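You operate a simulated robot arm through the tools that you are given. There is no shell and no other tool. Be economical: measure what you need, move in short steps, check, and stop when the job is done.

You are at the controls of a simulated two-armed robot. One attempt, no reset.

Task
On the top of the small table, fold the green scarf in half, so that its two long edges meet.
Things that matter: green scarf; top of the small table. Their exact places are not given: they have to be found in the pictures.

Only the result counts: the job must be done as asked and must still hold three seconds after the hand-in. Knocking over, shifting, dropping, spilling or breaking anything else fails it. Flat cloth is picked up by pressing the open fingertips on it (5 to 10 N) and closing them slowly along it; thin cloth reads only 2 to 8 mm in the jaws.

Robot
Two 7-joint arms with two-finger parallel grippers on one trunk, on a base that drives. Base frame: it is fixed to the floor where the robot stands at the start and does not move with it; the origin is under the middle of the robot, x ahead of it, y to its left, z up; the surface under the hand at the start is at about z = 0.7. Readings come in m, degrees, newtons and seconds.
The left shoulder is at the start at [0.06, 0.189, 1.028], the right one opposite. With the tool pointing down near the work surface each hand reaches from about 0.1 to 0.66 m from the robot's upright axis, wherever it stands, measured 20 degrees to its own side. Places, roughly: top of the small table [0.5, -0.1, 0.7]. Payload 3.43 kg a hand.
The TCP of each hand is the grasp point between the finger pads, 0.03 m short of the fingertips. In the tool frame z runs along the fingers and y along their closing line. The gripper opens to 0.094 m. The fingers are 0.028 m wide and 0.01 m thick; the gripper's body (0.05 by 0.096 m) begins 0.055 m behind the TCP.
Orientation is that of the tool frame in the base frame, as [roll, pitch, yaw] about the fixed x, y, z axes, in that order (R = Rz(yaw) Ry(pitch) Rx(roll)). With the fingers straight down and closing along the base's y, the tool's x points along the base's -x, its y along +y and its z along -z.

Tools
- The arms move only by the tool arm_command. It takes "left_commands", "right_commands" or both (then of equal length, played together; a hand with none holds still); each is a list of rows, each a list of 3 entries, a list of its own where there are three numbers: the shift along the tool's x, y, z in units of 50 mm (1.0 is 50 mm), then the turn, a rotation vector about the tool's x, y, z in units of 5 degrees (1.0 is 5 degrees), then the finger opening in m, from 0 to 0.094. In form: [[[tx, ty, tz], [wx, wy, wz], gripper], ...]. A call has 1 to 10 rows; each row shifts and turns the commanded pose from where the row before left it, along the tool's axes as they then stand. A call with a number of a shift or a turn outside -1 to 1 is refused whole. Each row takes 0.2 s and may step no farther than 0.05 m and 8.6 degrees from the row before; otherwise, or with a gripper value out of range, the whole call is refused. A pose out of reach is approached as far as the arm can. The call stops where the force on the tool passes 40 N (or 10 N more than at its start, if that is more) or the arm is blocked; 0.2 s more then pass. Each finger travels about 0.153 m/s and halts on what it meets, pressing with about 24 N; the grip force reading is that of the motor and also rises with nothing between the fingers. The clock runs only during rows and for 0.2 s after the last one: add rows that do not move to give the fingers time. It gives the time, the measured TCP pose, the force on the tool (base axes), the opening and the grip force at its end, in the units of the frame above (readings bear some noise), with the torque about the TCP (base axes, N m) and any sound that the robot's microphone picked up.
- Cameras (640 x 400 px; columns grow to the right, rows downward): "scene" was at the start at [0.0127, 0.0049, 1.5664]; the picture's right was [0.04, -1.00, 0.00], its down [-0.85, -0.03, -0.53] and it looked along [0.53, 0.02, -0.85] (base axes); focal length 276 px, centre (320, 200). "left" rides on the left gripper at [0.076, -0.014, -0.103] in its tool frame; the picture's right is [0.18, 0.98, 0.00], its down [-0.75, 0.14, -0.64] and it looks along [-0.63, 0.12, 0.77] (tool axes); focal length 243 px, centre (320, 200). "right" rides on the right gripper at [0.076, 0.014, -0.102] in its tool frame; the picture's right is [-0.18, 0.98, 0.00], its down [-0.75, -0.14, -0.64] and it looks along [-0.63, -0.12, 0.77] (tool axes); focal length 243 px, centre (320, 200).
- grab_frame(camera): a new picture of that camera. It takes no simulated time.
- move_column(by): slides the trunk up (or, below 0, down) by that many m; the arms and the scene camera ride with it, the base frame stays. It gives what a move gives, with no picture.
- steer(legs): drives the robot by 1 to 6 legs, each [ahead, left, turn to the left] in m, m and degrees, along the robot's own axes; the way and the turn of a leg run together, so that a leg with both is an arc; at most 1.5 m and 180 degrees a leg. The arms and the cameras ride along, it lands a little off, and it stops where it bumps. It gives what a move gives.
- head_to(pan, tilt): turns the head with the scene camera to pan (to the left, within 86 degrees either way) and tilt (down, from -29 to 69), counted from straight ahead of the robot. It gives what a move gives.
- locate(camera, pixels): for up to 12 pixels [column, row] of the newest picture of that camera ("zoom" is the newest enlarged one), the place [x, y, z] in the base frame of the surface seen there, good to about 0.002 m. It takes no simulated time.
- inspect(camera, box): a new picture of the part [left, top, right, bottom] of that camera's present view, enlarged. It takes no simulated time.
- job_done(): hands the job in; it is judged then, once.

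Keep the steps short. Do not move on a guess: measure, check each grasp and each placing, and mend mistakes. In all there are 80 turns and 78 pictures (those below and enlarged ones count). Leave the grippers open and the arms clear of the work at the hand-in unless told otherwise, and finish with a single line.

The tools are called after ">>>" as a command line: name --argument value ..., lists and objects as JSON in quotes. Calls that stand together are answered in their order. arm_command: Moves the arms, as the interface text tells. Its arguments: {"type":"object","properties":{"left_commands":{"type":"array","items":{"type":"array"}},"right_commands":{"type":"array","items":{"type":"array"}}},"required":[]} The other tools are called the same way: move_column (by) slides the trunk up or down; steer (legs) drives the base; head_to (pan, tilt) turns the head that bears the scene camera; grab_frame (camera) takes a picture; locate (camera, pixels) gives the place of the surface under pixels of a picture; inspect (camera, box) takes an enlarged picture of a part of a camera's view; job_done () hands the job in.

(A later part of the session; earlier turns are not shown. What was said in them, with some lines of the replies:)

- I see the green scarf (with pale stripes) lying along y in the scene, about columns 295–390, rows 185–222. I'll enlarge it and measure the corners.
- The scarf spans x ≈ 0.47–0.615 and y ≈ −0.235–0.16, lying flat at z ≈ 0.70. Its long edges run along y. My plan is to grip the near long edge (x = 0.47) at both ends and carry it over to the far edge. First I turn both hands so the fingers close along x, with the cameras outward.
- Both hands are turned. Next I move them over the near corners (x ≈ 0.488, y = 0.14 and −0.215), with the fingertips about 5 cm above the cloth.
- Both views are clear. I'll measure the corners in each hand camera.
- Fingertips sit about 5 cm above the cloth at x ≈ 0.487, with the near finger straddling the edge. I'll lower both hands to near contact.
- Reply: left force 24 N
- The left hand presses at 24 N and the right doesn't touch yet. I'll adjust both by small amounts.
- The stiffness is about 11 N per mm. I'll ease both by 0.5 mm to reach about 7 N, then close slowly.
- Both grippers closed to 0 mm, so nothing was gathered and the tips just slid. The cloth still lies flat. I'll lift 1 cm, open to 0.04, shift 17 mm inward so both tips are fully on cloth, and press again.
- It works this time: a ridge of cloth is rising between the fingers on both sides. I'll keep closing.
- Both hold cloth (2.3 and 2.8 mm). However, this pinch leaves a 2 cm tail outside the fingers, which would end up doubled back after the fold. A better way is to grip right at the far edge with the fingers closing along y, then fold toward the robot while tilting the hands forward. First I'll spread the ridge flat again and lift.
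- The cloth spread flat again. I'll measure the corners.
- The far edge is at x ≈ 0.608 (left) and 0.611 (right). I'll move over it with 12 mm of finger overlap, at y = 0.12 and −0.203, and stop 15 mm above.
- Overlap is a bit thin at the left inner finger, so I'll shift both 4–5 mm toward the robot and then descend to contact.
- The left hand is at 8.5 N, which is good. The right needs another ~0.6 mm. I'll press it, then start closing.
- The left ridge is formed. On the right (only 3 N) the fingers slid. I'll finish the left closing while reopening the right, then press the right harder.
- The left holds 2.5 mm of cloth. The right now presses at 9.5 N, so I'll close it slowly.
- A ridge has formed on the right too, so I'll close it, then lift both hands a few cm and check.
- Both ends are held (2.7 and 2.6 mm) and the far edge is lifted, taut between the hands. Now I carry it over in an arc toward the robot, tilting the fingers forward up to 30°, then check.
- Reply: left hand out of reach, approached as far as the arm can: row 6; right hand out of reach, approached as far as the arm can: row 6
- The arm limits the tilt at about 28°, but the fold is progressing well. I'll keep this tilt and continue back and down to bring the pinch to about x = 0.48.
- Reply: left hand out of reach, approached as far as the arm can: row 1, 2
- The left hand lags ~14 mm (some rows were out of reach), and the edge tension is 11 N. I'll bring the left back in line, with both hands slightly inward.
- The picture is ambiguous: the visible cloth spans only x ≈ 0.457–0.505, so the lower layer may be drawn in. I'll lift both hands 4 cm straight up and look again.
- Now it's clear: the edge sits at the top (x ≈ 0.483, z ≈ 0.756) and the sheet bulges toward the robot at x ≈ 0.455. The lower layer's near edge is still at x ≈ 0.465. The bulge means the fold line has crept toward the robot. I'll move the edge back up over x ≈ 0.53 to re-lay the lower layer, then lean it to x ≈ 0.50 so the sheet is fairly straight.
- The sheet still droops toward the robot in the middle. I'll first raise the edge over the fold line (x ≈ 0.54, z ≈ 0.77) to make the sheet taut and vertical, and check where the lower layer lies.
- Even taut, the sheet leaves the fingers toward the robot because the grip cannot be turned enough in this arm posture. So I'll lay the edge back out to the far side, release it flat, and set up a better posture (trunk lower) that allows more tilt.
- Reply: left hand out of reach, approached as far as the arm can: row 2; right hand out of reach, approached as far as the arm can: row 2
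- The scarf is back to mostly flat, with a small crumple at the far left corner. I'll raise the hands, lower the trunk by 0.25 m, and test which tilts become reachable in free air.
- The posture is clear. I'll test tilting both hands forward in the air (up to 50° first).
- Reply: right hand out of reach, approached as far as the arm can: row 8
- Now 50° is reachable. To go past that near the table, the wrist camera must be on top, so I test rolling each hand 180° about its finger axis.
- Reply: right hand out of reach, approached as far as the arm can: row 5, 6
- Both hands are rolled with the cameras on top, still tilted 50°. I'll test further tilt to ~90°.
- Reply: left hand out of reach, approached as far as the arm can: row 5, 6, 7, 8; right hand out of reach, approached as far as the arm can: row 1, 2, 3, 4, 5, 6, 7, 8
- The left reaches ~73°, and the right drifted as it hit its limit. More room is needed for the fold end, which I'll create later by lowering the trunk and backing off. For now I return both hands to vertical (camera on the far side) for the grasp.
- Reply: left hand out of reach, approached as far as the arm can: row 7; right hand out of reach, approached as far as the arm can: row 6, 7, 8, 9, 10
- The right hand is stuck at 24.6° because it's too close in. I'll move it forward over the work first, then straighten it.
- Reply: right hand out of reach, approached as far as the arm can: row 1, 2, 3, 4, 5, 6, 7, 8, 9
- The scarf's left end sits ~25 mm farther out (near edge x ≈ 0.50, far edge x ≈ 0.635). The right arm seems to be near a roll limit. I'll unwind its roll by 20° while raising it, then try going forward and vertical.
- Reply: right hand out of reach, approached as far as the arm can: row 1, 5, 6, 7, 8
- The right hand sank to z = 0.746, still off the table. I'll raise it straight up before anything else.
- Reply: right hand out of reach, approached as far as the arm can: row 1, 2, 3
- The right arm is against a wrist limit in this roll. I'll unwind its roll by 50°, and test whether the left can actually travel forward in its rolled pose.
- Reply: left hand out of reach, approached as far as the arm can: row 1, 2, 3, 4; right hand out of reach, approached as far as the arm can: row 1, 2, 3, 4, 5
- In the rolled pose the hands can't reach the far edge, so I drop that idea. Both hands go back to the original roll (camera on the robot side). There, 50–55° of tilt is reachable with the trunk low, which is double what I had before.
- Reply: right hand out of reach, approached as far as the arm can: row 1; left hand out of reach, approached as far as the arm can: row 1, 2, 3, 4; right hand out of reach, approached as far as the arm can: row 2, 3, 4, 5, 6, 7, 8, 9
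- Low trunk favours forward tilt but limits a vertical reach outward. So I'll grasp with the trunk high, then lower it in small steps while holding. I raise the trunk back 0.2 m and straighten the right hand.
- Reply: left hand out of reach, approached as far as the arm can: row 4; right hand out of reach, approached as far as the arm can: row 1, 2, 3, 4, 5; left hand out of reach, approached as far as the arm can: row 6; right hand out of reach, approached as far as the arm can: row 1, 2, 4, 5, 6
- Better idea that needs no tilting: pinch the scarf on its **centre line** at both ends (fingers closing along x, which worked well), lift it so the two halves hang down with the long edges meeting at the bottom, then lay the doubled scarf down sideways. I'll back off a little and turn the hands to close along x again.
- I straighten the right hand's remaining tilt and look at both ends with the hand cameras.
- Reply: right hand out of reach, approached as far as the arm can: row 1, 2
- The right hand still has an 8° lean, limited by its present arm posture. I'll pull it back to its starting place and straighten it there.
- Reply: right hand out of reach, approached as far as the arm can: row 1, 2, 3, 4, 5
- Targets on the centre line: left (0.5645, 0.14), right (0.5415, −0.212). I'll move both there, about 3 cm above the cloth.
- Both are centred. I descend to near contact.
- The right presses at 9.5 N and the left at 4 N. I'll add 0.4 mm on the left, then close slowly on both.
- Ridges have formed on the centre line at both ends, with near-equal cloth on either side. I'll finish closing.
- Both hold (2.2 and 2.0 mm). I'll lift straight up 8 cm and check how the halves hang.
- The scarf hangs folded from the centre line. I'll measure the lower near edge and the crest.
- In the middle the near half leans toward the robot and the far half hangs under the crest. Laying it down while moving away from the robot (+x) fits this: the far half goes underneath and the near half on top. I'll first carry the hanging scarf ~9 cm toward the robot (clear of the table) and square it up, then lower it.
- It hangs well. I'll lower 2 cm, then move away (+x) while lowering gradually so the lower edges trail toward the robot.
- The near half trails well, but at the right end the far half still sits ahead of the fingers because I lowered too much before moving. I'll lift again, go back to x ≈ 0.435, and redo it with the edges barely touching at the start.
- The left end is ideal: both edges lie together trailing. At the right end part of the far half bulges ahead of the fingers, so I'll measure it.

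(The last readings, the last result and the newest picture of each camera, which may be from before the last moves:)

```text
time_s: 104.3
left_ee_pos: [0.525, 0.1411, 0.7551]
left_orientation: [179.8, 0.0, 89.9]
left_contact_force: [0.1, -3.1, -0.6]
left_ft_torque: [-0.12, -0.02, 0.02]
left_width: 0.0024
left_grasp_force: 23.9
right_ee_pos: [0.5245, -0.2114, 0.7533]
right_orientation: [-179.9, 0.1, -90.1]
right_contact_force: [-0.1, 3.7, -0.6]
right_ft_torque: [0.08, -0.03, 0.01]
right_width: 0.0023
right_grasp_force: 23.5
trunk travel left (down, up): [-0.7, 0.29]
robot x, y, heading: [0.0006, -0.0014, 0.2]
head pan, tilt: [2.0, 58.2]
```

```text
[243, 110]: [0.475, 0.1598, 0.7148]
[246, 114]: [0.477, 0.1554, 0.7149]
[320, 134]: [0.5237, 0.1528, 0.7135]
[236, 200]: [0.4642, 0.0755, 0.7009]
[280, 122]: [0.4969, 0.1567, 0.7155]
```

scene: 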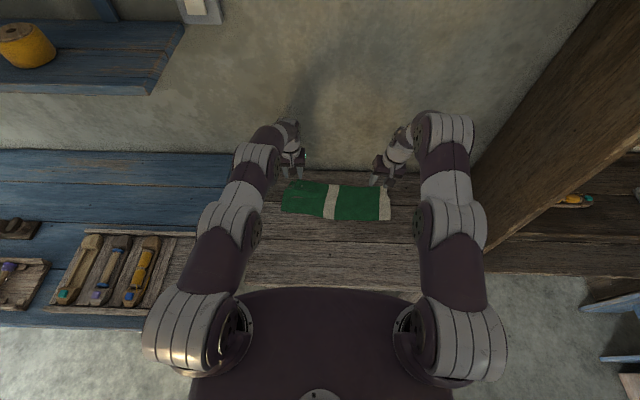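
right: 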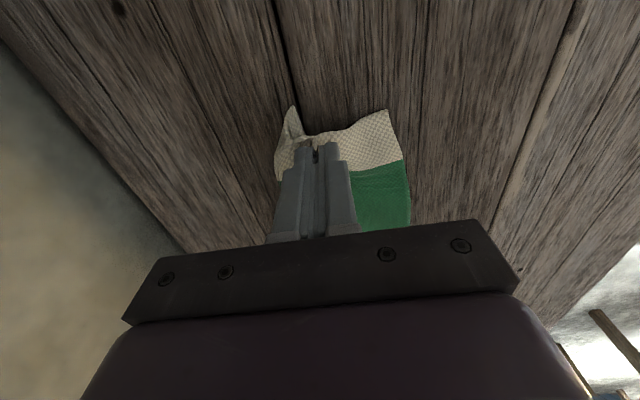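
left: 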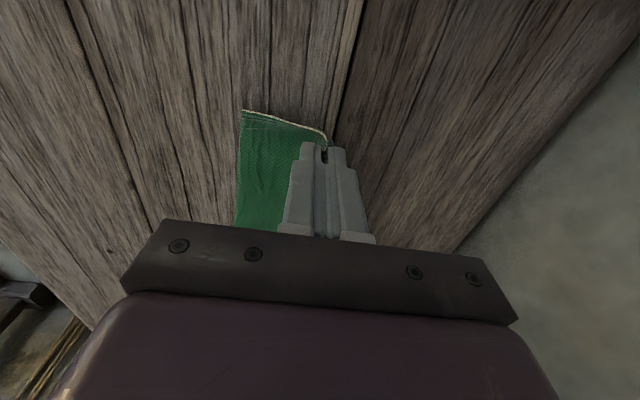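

At the right the far half leans ahead (to x ≈ 0.55). I'll lift and go back again. This time I tilt the right hand 30° so its fingers point toward the robot, making the far half hang backward, and then redo the lay-down.

>>> arm_command --left_commands '[[[0, 0, -0.6], [0, 0, 0], 0.0], [[0, 0, -0.6], [0, 0, 0], 0.0], [[0, -0.75, 0], [0, 0, 0], 0.0], [[0, -0.75, 0], [0, 0, 0], 0.0], [[0, 0, 0], [0, 0, 0], 0.0], [[0, 0, 0], [0, 0, 0], 0.0], [[0, 0, 0], [0, 0, 0], 0.0], [[0, 0, 0], [0, 0, 0], 0.0], [[0, 0, 0], [0, 0, 0], 0.0], [[0, 0, 0], [0, 0, 0], 0.0]]' --right_commands '[[[0, 0, -0.6], [0, 0, 0], 0.0], [[0, 0, -0.6], [0, 0, 0], 0.0], [[0, 0.75, 0], [0, 0, 0], 0.0], [[0, 0.75, 0], [0, 0, 0], 0.0], [[0, 0, 0], [-1, 0, 0], 0.0], [[0, 0, 0], [-1, 0, 0], 0.0], [[0, 0, 0], [-1, 0, 0], 0.0], [[0, 0, 0], [-1, 0, 0], 0.0], [[0, 0, 0], [-1, 0, 0], 0.0], [[0, 0, 0], [-1, 0, 0], 0.0]]'

>>> grab_frame --camera "right"

```text
time_s: 106.5
left_ee_pos: [0.4512, 0.1412, 0.8149]
left_orientation: [-180.0, 0.0, 89.9]
left_contact_force: [-1.0, -5.8, 0.1]
left_ft_torque: [-0.14, 0.04, 0.0]
left_width: 0.0024
left_grasp_force: 23.9
right_ee_pos: [0.4118, -0.2101, 0.8033]
right_orientation: [149.9, 0.2, -90.0]
right_contact_force: [0.4, 5.6, -0.3]
right_ft_torque: [0.16, -0.09, -0.07]
right_width: 0.0019
right_grasp_force: 23.9
right hand out of reach, approached as far as the arm can: row 10
trunk travel left (down, up): [-0.7, 0.29]
robot x, y, heading: [0.0019, 0.0011, 0.0]
head pan, tilt: [2.0, 58.2]
```

```text
11 pictures are left
```

right: 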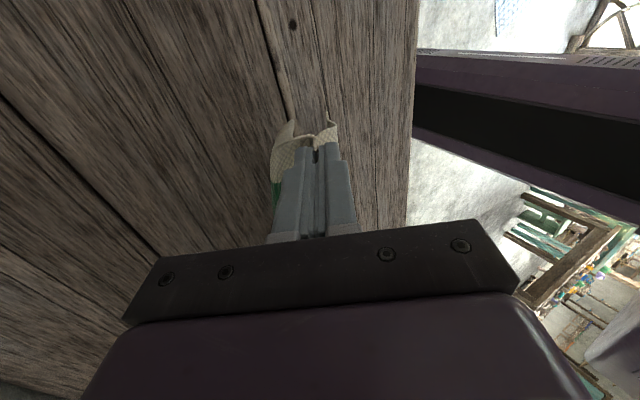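

The right fingers now point back toward the robot, though the hand drifted to x = 0.412. I'll bring it in line, then run the gradual lay-down.

>>> arm_command --left_commands '[[[0, 0, 0.25], [0, 0, 0], 0.0], [[0, 0, 0.25], [0, 0, 0], 0.0], [[0, 0, 0], [0, 0, 0], 0.0]]' --right_commands '[[[0, -0.544, -0.118], [0, 0, 0], 0.0], [[0, -0.544, -0.118], [0, 0, 0], 0.0], [[0, 0, 0], [0, 0, 0], 0.0]]'

>>> arm_command --left_commands '[[[0, 0.22, 0.04], [0, 0, 0], 0.0], [[0, 0.22, 0.06], [0, 0, 0], 0.0], [[0, 0.22, 0.08], [0, 0, 0], 0.0], [[0, 0.22, 0.1], [0, 0, 0], 0.0], [[0, 0.22, 0.12], [0, 0, 0], 0.0], [[0, 0.22, 0.12], [0, 0, 0], 0.0], [[0, 0.22, 0.14], [0, 0, 0], 0.0], [[0, 0.22, 0.16], [0, 0, 0], 0.0], [[0, 0, 0], [0, 0, 0], 0.0]]' --right_commands '[[[0, -0.211, -0.075], [0, 0, 0], 0.0], [[0, -0.221, -0.058], [0, 0, 0], 0.0], [[0, -0.231, -0.041], [0, 0, 0], 0.0], [[0, -0.241, -0.023], [0, 0, 0], 0.0], [[0, -0.251, -0.006], [0, 0, 0], 0.0], [[0, -0.251, -0.006], [0, 0, 0], 0.0], [[0, -0.261, 0.011], [0, 0, 0], 0.0], [[0, -0.271, 0.029], [0, 0, 0], 0.0], [[0, 0, 0], [0, 0, 0], 0.0]]'

>>> grab_frame --camera "right"

```text
time_s: 107.3
left_ee_pos: [0.4501, 0.1414, 0.7892]
left_orientation: [180.0, 0.0, 90.0]
left_contact_force: [-0.4, -3.5, 0.9]
left_ft_torque: [-0.09, 0.01, -0.03]
left_width: 0.0022
left_grasp_force: 23.7
right_ee_pos: [0.4182, -0.2101, 0.7855]
right_orientation: [149.9, 0.1, -90.0]
right_contact_force: [0.5, 2.6, -0.5]
right_ft_torque: [0.06, -0.02, -0.01]
right_width: 0.0021
right_grasp_force: 24.2
right hand out of reach, approached as far as the arm can: row 1, 2
trunk travel left (down, up): [-0.7, 0.29]
robot x, y, heading: [-0.0012, 0.0007, 0.1]
head pan, tilt: [2.0, 58.2]
```

```text
time_s: 109.3
left_ee_pos: [0.538, 0.1409, 0.7484]
left_orientation: [180.0, 0.1, 89.9]
left_contact_force: [-5.2, -15.6, -0.2]
left_ft_torque: [-0.53, 0.2, 0.06]
left_width: 0.002
left_grasp_force: 24.6
right_ee_pos: [0.4248, -0.2052, 0.7344]
right_orientation: [150.0, 0.1, -90.0]
right_contact_force: [6.7, 18.5, 14.2]
right_ft_torque: [0.57, -0.18, -0.27]
right_width: 0.0019
right_grasp_force: 24.1
right hand out of reach, approached as far as the arm can: row 1, 2, 3, 4, 5, 6, 7, 8
trunk travel left (down, up): [-0.7, 0.29]
robot x, y, heading: [0.0017, -0.0013, 0.2]
head pan, tilt: [2.0, 58.2]
```

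```text
10 pictures are left
```

right: 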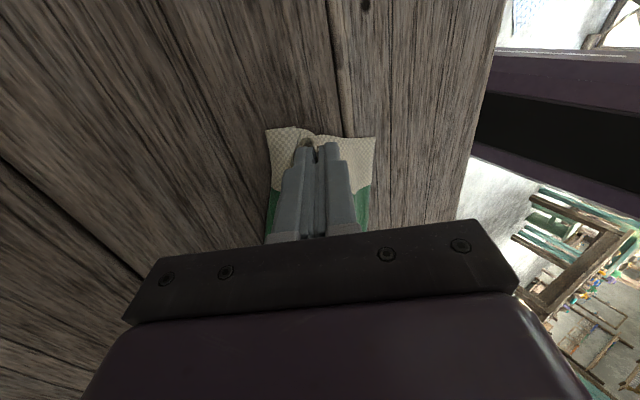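

At that tilt the right arm can't go forward (it stayed at x = 0.425, pressing). I'll lift both at once, return to x ≈ 0.40, and reduce the right tilt to 15°.

>>> arm_command --left_commands '[[[0, -0.715, -0.31], [0, 0, 0], 0.0], [[0, -0.715, -0.31], [0, 0, 0], 0.0], [[0, -0.715, -0.31], [0, 0, 0], 0.0], [[0, -0.715, -0.31], [0, 0, 0], 0.0], [[0, 0, 0], [0, 0, 0], 0.0], [[0, 0, 0], [0, 0, 0], 0.0], [[0, 0, 0], [0, 0, 0], 0.0], [[0, 0, 0], [0, 0, 0], 0.0], [[0, 0, 0], [0, 0, 0], 0.0]]' --right_commands '[[[0, 0.187, -0.325], [0, 0, 0], 0.0], [[0, 0.187, -0.325], [0, 0, 0], 0.0], [[0, 0.187, -0.325], [0, 0, 0], 0.0], [[0, 0.187, -0.325], [0, 0, 0], 0.0], [[0, 0, 0], [1, 0, 0], 0.0], [[0, 0, 0], [1, 0, 0], 0.0], [[0, 0, 0], [1, 0, 0], 0.0], [[0, 0.42, 0.11], [0, 0, 0], 0.0], [[0, 0, 0], [0, 0, 0], 0.0]]'

>>> inspect --camera "scene" --box '[230, 170, 460, 310]'

>>> grab_frame --camera "right"

```text
time_s: 111.3
left_ee_pos: [0.3961, 0.1397, 0.8097]
left_orientation: [-180.0, 0.0, 89.9]
left_contact_force: [0.2, -0.4, -0.7]
left_ft_torque: [-0.01, -0.02, 0.01]
left_width: 0.002
left_grasp_force: 24.4
right_ee_pos: [0.3923, -0.2053, 0.8053]
right_orientation: [164.9, 0.1, -90.0]
right_contact_force: [0.9, 0.6, -0.9]
right_ft_torque: [-0.03, 0.03, 0.03]
right_width: 0.0018
right_grasp_force: 24.2
right hand out of reach, approached as far as the arm can: row 3, 4
trunk travel left (down, up): [-0.7, 0.29]
robot x, y, heading: [0.0039, 0.0019, 0.0]
head pan, tilt: [2.0, 58.2]
```

```text
2.78 times, centred on (345, 240) of scene
```

zoom: 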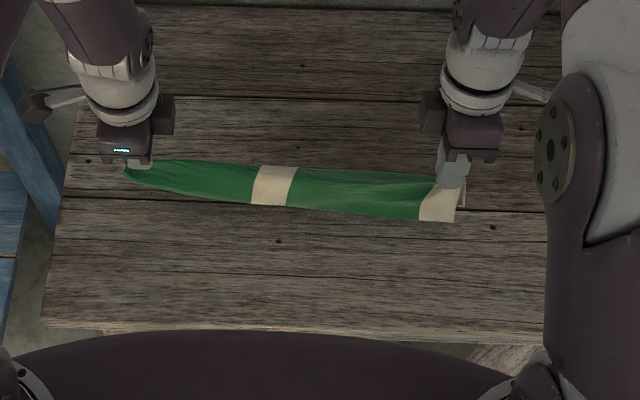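

```text
8 pictures are left
```

right: 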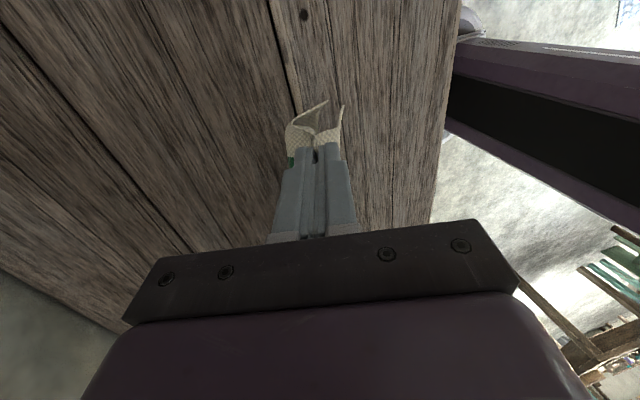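

Now both halves at the right end hang parallel. I start the lay-down with the first half of the motion, then read the positions.

>>> arm_command --left_commands '[[[0, 0, 0.36], [0, 0, 0], 0.0], [[0, 0.24, 0.04], [0, 0, 0], 0.0], [[0, 0.24, 0.06], [0, 0, 0], 0.0], [[0, 0.24, 0.08], [0, 0, 0], 0.0], [[0, 0.24, 0.1], [0, 0, 0], 0.0]]' --right_commands '[[[0, -0.271, 0.238], [0, 0, 0], 0.0], [[0, -0.242, -0.024], [0, 0, 0], 0.0], [[0, -0.247, -0.004], [0, 0, 0], 0.0], [[0, -0.253, 0.015], [0, 0, 0], 0.0], [[0, -0.258, 0.035], [0, 0, 0], 0.0]]'

```text
time_s: 112.5
left_ee_pos: [0.443, 0.1394, 0.7774]
left_orientation: [180.0, 0.1, 89.9]
left_contact_force: [0.9, -1.1, 1.0]
left_ft_torque: [-0.04, 0.03, -0.02]
left_width: 0.0019
left_grasp_force: 24.0
right_ee_pos: [0.4499, -0.2051, 0.7768]
right_orientation: [165.1, 0.2, -90.0]
right_contact_force: [-0.9, 0.0, 0.0]
right_ft_torque: [-0.01, 0.0, 0.01]
right_width: 0.002
right_grasp_force: 24.1
trunk travel left (down, up): [-0.7, 0.29]
robot x, y, heading: [-0.0006, -0.0, -0.2]
head pan, tilt: [2.0, 58.2]
```

Both track well. I continue the second half.

>>> arm_command --left_commands '[[[0, 0.24, 0.12], [0, 0, 0], 0.0], [[0, 0.24, 0.14], [0, 0, 0], 0.0], [[0, 0.24, 0.16], [0, 0, 0], 0.0], [[0, 0.24, 0.16], [0, 0, 0], 0.0], [[0, 0, 0], [0, 0, 0], 0.0]]' --right_commands '[[[0, -0.263, 0.054], [0, 0, 0], 0.0], [[0, -0.268, 0.073], [0, 0, 0], 0.0], [[0, -0.273, 0.092], [0, 0, 0], 0.0], [[0, -0.273, 0.092], [0, 0, 0], 0.0], [[0, 0, 0], [0, 0, 0], 0.0]]'

>>> grab_frame --camera "right"

```text
time_s: 113.7
left_ee_pos: [0.491, 0.1384, 0.7493]
left_orientation: [179.9, 0.0, 89.9]
left_contact_force: [0.1, -1.3, 0.4]
left_ft_torque: [0.01, 0.04, 0.0]
left_width: 0.002
left_grasp_force: 24.6
right_ee_pos: [0.498, -0.2051, 0.747]
right_orientation: [165.1, 0.1, -90.0]
right_contact_force: [-0.4, 0.7, -0.3]
right_ft_torque: [0.03, -0.01, 0.0]
right_width: 0.0021
right_grasp_force: 24.2
trunk travel left (down, up): [-0.7, 0.29]
robot x, y, heading: [-0.0007, -0.0024, 0.2]
head pan, tilt: [2.0, 58.2]
```

```text
7 pictures are left
```

right: 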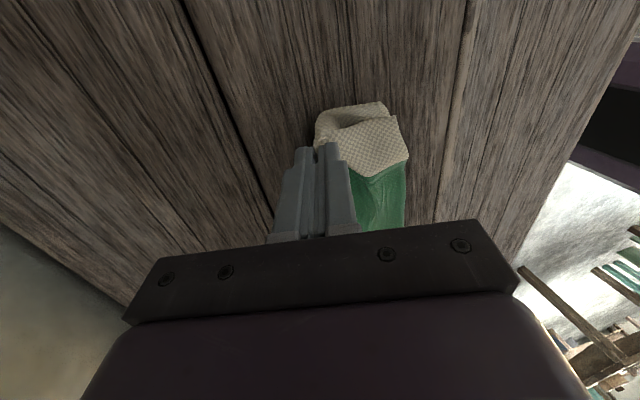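

The right end is now good: both halves trail back together. I'll finish by moving 15 mm on and 1 cm down, then open gently and withdraw along the fingers.

>>> arm_command --left_commands '[[[0, 0.15, 0.1], [0, 0, 0], 0.0], [[0, 0.15, 0.1], [0, 0, 0], 0.0], [[0, 0, 0], [0, 0, 0], 0.0], [[0, 0, 0], [0, 0, 0], 0.01], [[0, 0, 0], [0, 0, 0], 0.02], [[0, 0, 0], [0, 0, 0], 0.024], [[0, 0, -0.3], [0, 0, 0], 0.024], [[0, 0, -0.6], [0, 0, 0], 0.024], [[0, 0, -0.9], [0, 0, 0], 0.024], [[0, 0, -0.9], [0, 0, 0], 0.024]]' --right_commands '[[[0, -0.168, 0.048], [0, 0, 0], 0.0], [[0, -0.168, 0.048], [0, 0, 0], 0.0], [[0, 0, 0], [0, 0, 0], 0.0], [[0, 0, 0], [0, 0, 0], 0.01], [[0, 0, 0], [0, 0, 0], 0.02], [[0, 0, 0], [0, 0, 0], 0.024], [[0, 0, -0.3], [0, 0, 0], 0.024], [[0, 0, -0.6], [0, 0, 0], 0.024], [[0, 0, -0.9], [0, 0, 0], 0.024], [[0, 0, -0.9], [0, 0, 0], 0.024]]'

>>> inspect --camera "scene" --box '[260, 170, 430, 275]'

```text
time_s: 115.9
left_ee_pos: [0.5045, 0.1413, 0.8754]
left_orientation: [-180.0, 0.0, 89.9]
left_contact_force: [-0.4, 0.1, 0.1]
left_ft_torque: [-0.01, 0.0, 0.01]
left_width: 0.024
left_grasp_force: 0.1
right_ee_pos: [0.5058, -0.2041, 0.8584]
right_orientation: [165.1, 0.0, -90.0]
right_contact_force: [-0.7, -0.5, -0.6]
right_ft_torque: [0.0, -0.01, -0.02]
right_width: 0.024
right_grasp_force: 0.0
right hand out of reach, approached as far as the arm can: row 9, 10
trunk travel left (down, up): [-0.7, 0.29]
robot x, y, heading: [0.0018, 0.0011, 0.1]
head pan, tilt: [2.0, 58.2]
```

```text
3.76 times, centred on (345, 222) of scene
```

zoom: 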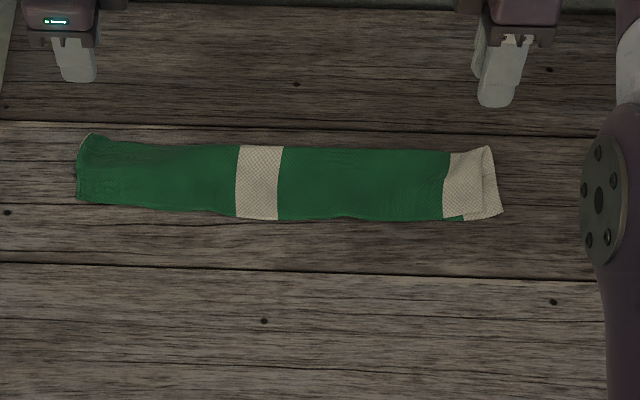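

The scarf lies folded lengthwise, with both long edges along the near side. I'll check the alignment of the edges with the hand cameras.

>>> grab_frame --camera "right"

>>> grab_frame --camera "left"

>>> locate --camera "zoom" --pixels '[[80, 196], [150, 207], [235, 215], [300, 220], [380, 220], [440, 218], [500, 212], [85, 135], [150, 143], [260, 147], [380, 153], [490, 148]]'

```text
5 pictures are left
```

right: 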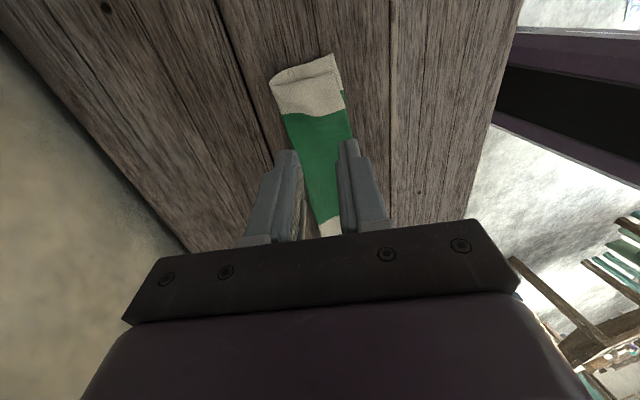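

```text
4 pictures are left
```

left: 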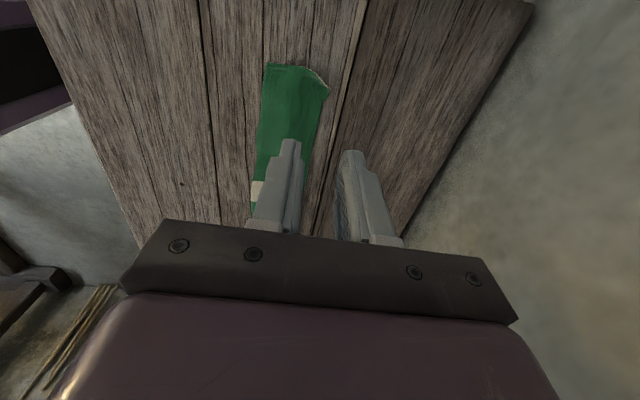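

```text
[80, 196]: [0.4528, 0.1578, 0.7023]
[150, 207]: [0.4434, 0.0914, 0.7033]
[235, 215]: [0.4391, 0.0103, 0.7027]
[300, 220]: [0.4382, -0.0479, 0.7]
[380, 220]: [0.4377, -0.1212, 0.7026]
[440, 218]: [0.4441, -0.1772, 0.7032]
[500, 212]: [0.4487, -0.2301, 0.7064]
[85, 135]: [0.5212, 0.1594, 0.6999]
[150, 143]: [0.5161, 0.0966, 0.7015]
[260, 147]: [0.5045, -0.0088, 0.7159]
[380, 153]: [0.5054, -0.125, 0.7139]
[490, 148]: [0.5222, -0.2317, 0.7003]
```

The folded width is 0.068–0.073 m, half of the 0.145 m, so the edges coincide to within a few mm. I'll take one close look along the near edge to confirm.

>>> inspect --camera "scene" --box '[275, 195, 400, 240]'

```text
5.12 times, centred on (338, 218) of scene
```

zoom: 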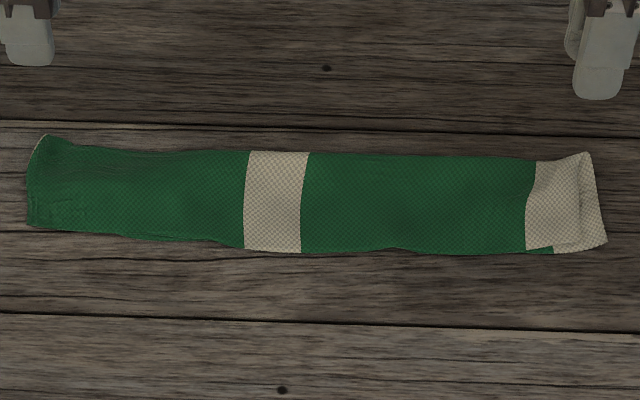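

The two long edges meet along the whole near side (x ≈ 0.44), and the only offset is ~1 cm lengthwise at the right end. I'll open the grippers and raise the arms clear.

>>> arm_command --left_commands '[[[0, -0.4, -0.4], [0, 0, 0], 0.094], [[0, -0.4, -0.4], [0, 0, 0], 0.094], [[0, 0, 0], [0, 0, 0], 0.094], [[0, 0, 0], [0, 0, 0], 0.094]]' --right_commands '[[[0, 0.3, -0.3], [0, 0, 0], 0.094], [[0, 0.3, -0.3], [0, 0, 0], 0.094], [[0, 0, 0], [0, 0, 0], 0.094], [[0, 0, 0], [0, 0, 0], 0.094]]'

>>> grab_frame --camera "scene"

```text
time_s: 116.9
left_ee_pos: [0.4653, 0.1409, 0.9145]
left_orientation: [179.9, 0.1, 89.8]
left_contact_force: [0.2, -0.2, 0.1]
left_ft_torque: [0.01, -0.01, 0.04]
left_width: 0.0941
left_grasp_force: 0.0
right_ee_pos: [0.4857, -0.2036, 0.8923]
right_orientation: [165.1, 0.1, -90.0]
right_contact_force: [0.3, 0.7, 0.3]
right_ft_torque: [0.05, -0.04, 0.0]
right_width: 0.0939
right_grasp_force: 0.0
trunk travel left (down, up): [-0.7, 0.29]
robot x, y, heading: [-0.0024, -0.0025, -0.0]
head pan, tilt: [2.0, 58.2]
```

```text
2 pictures are left
```

scene: 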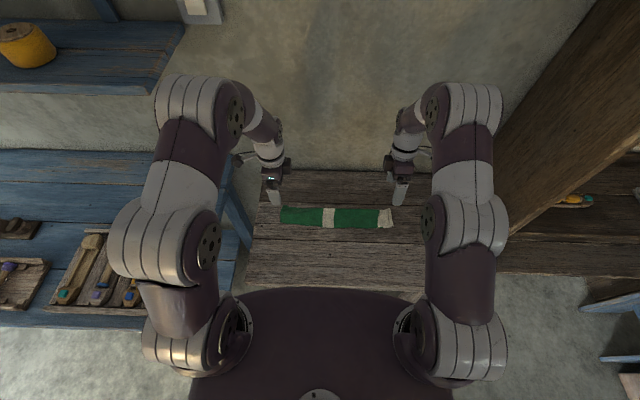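

The scarf lies folded on the table, both grippers are open and clear, and nothing else has moved. I hand the job in.

>>> job_done

```text
The job is handed in.
```

The green scarf is folded in half lengthwise on the small table, its long edges meeting to within a few millimetres as far as I could measure, with about a 1 cm lengthwise offset between the layers at the right end.
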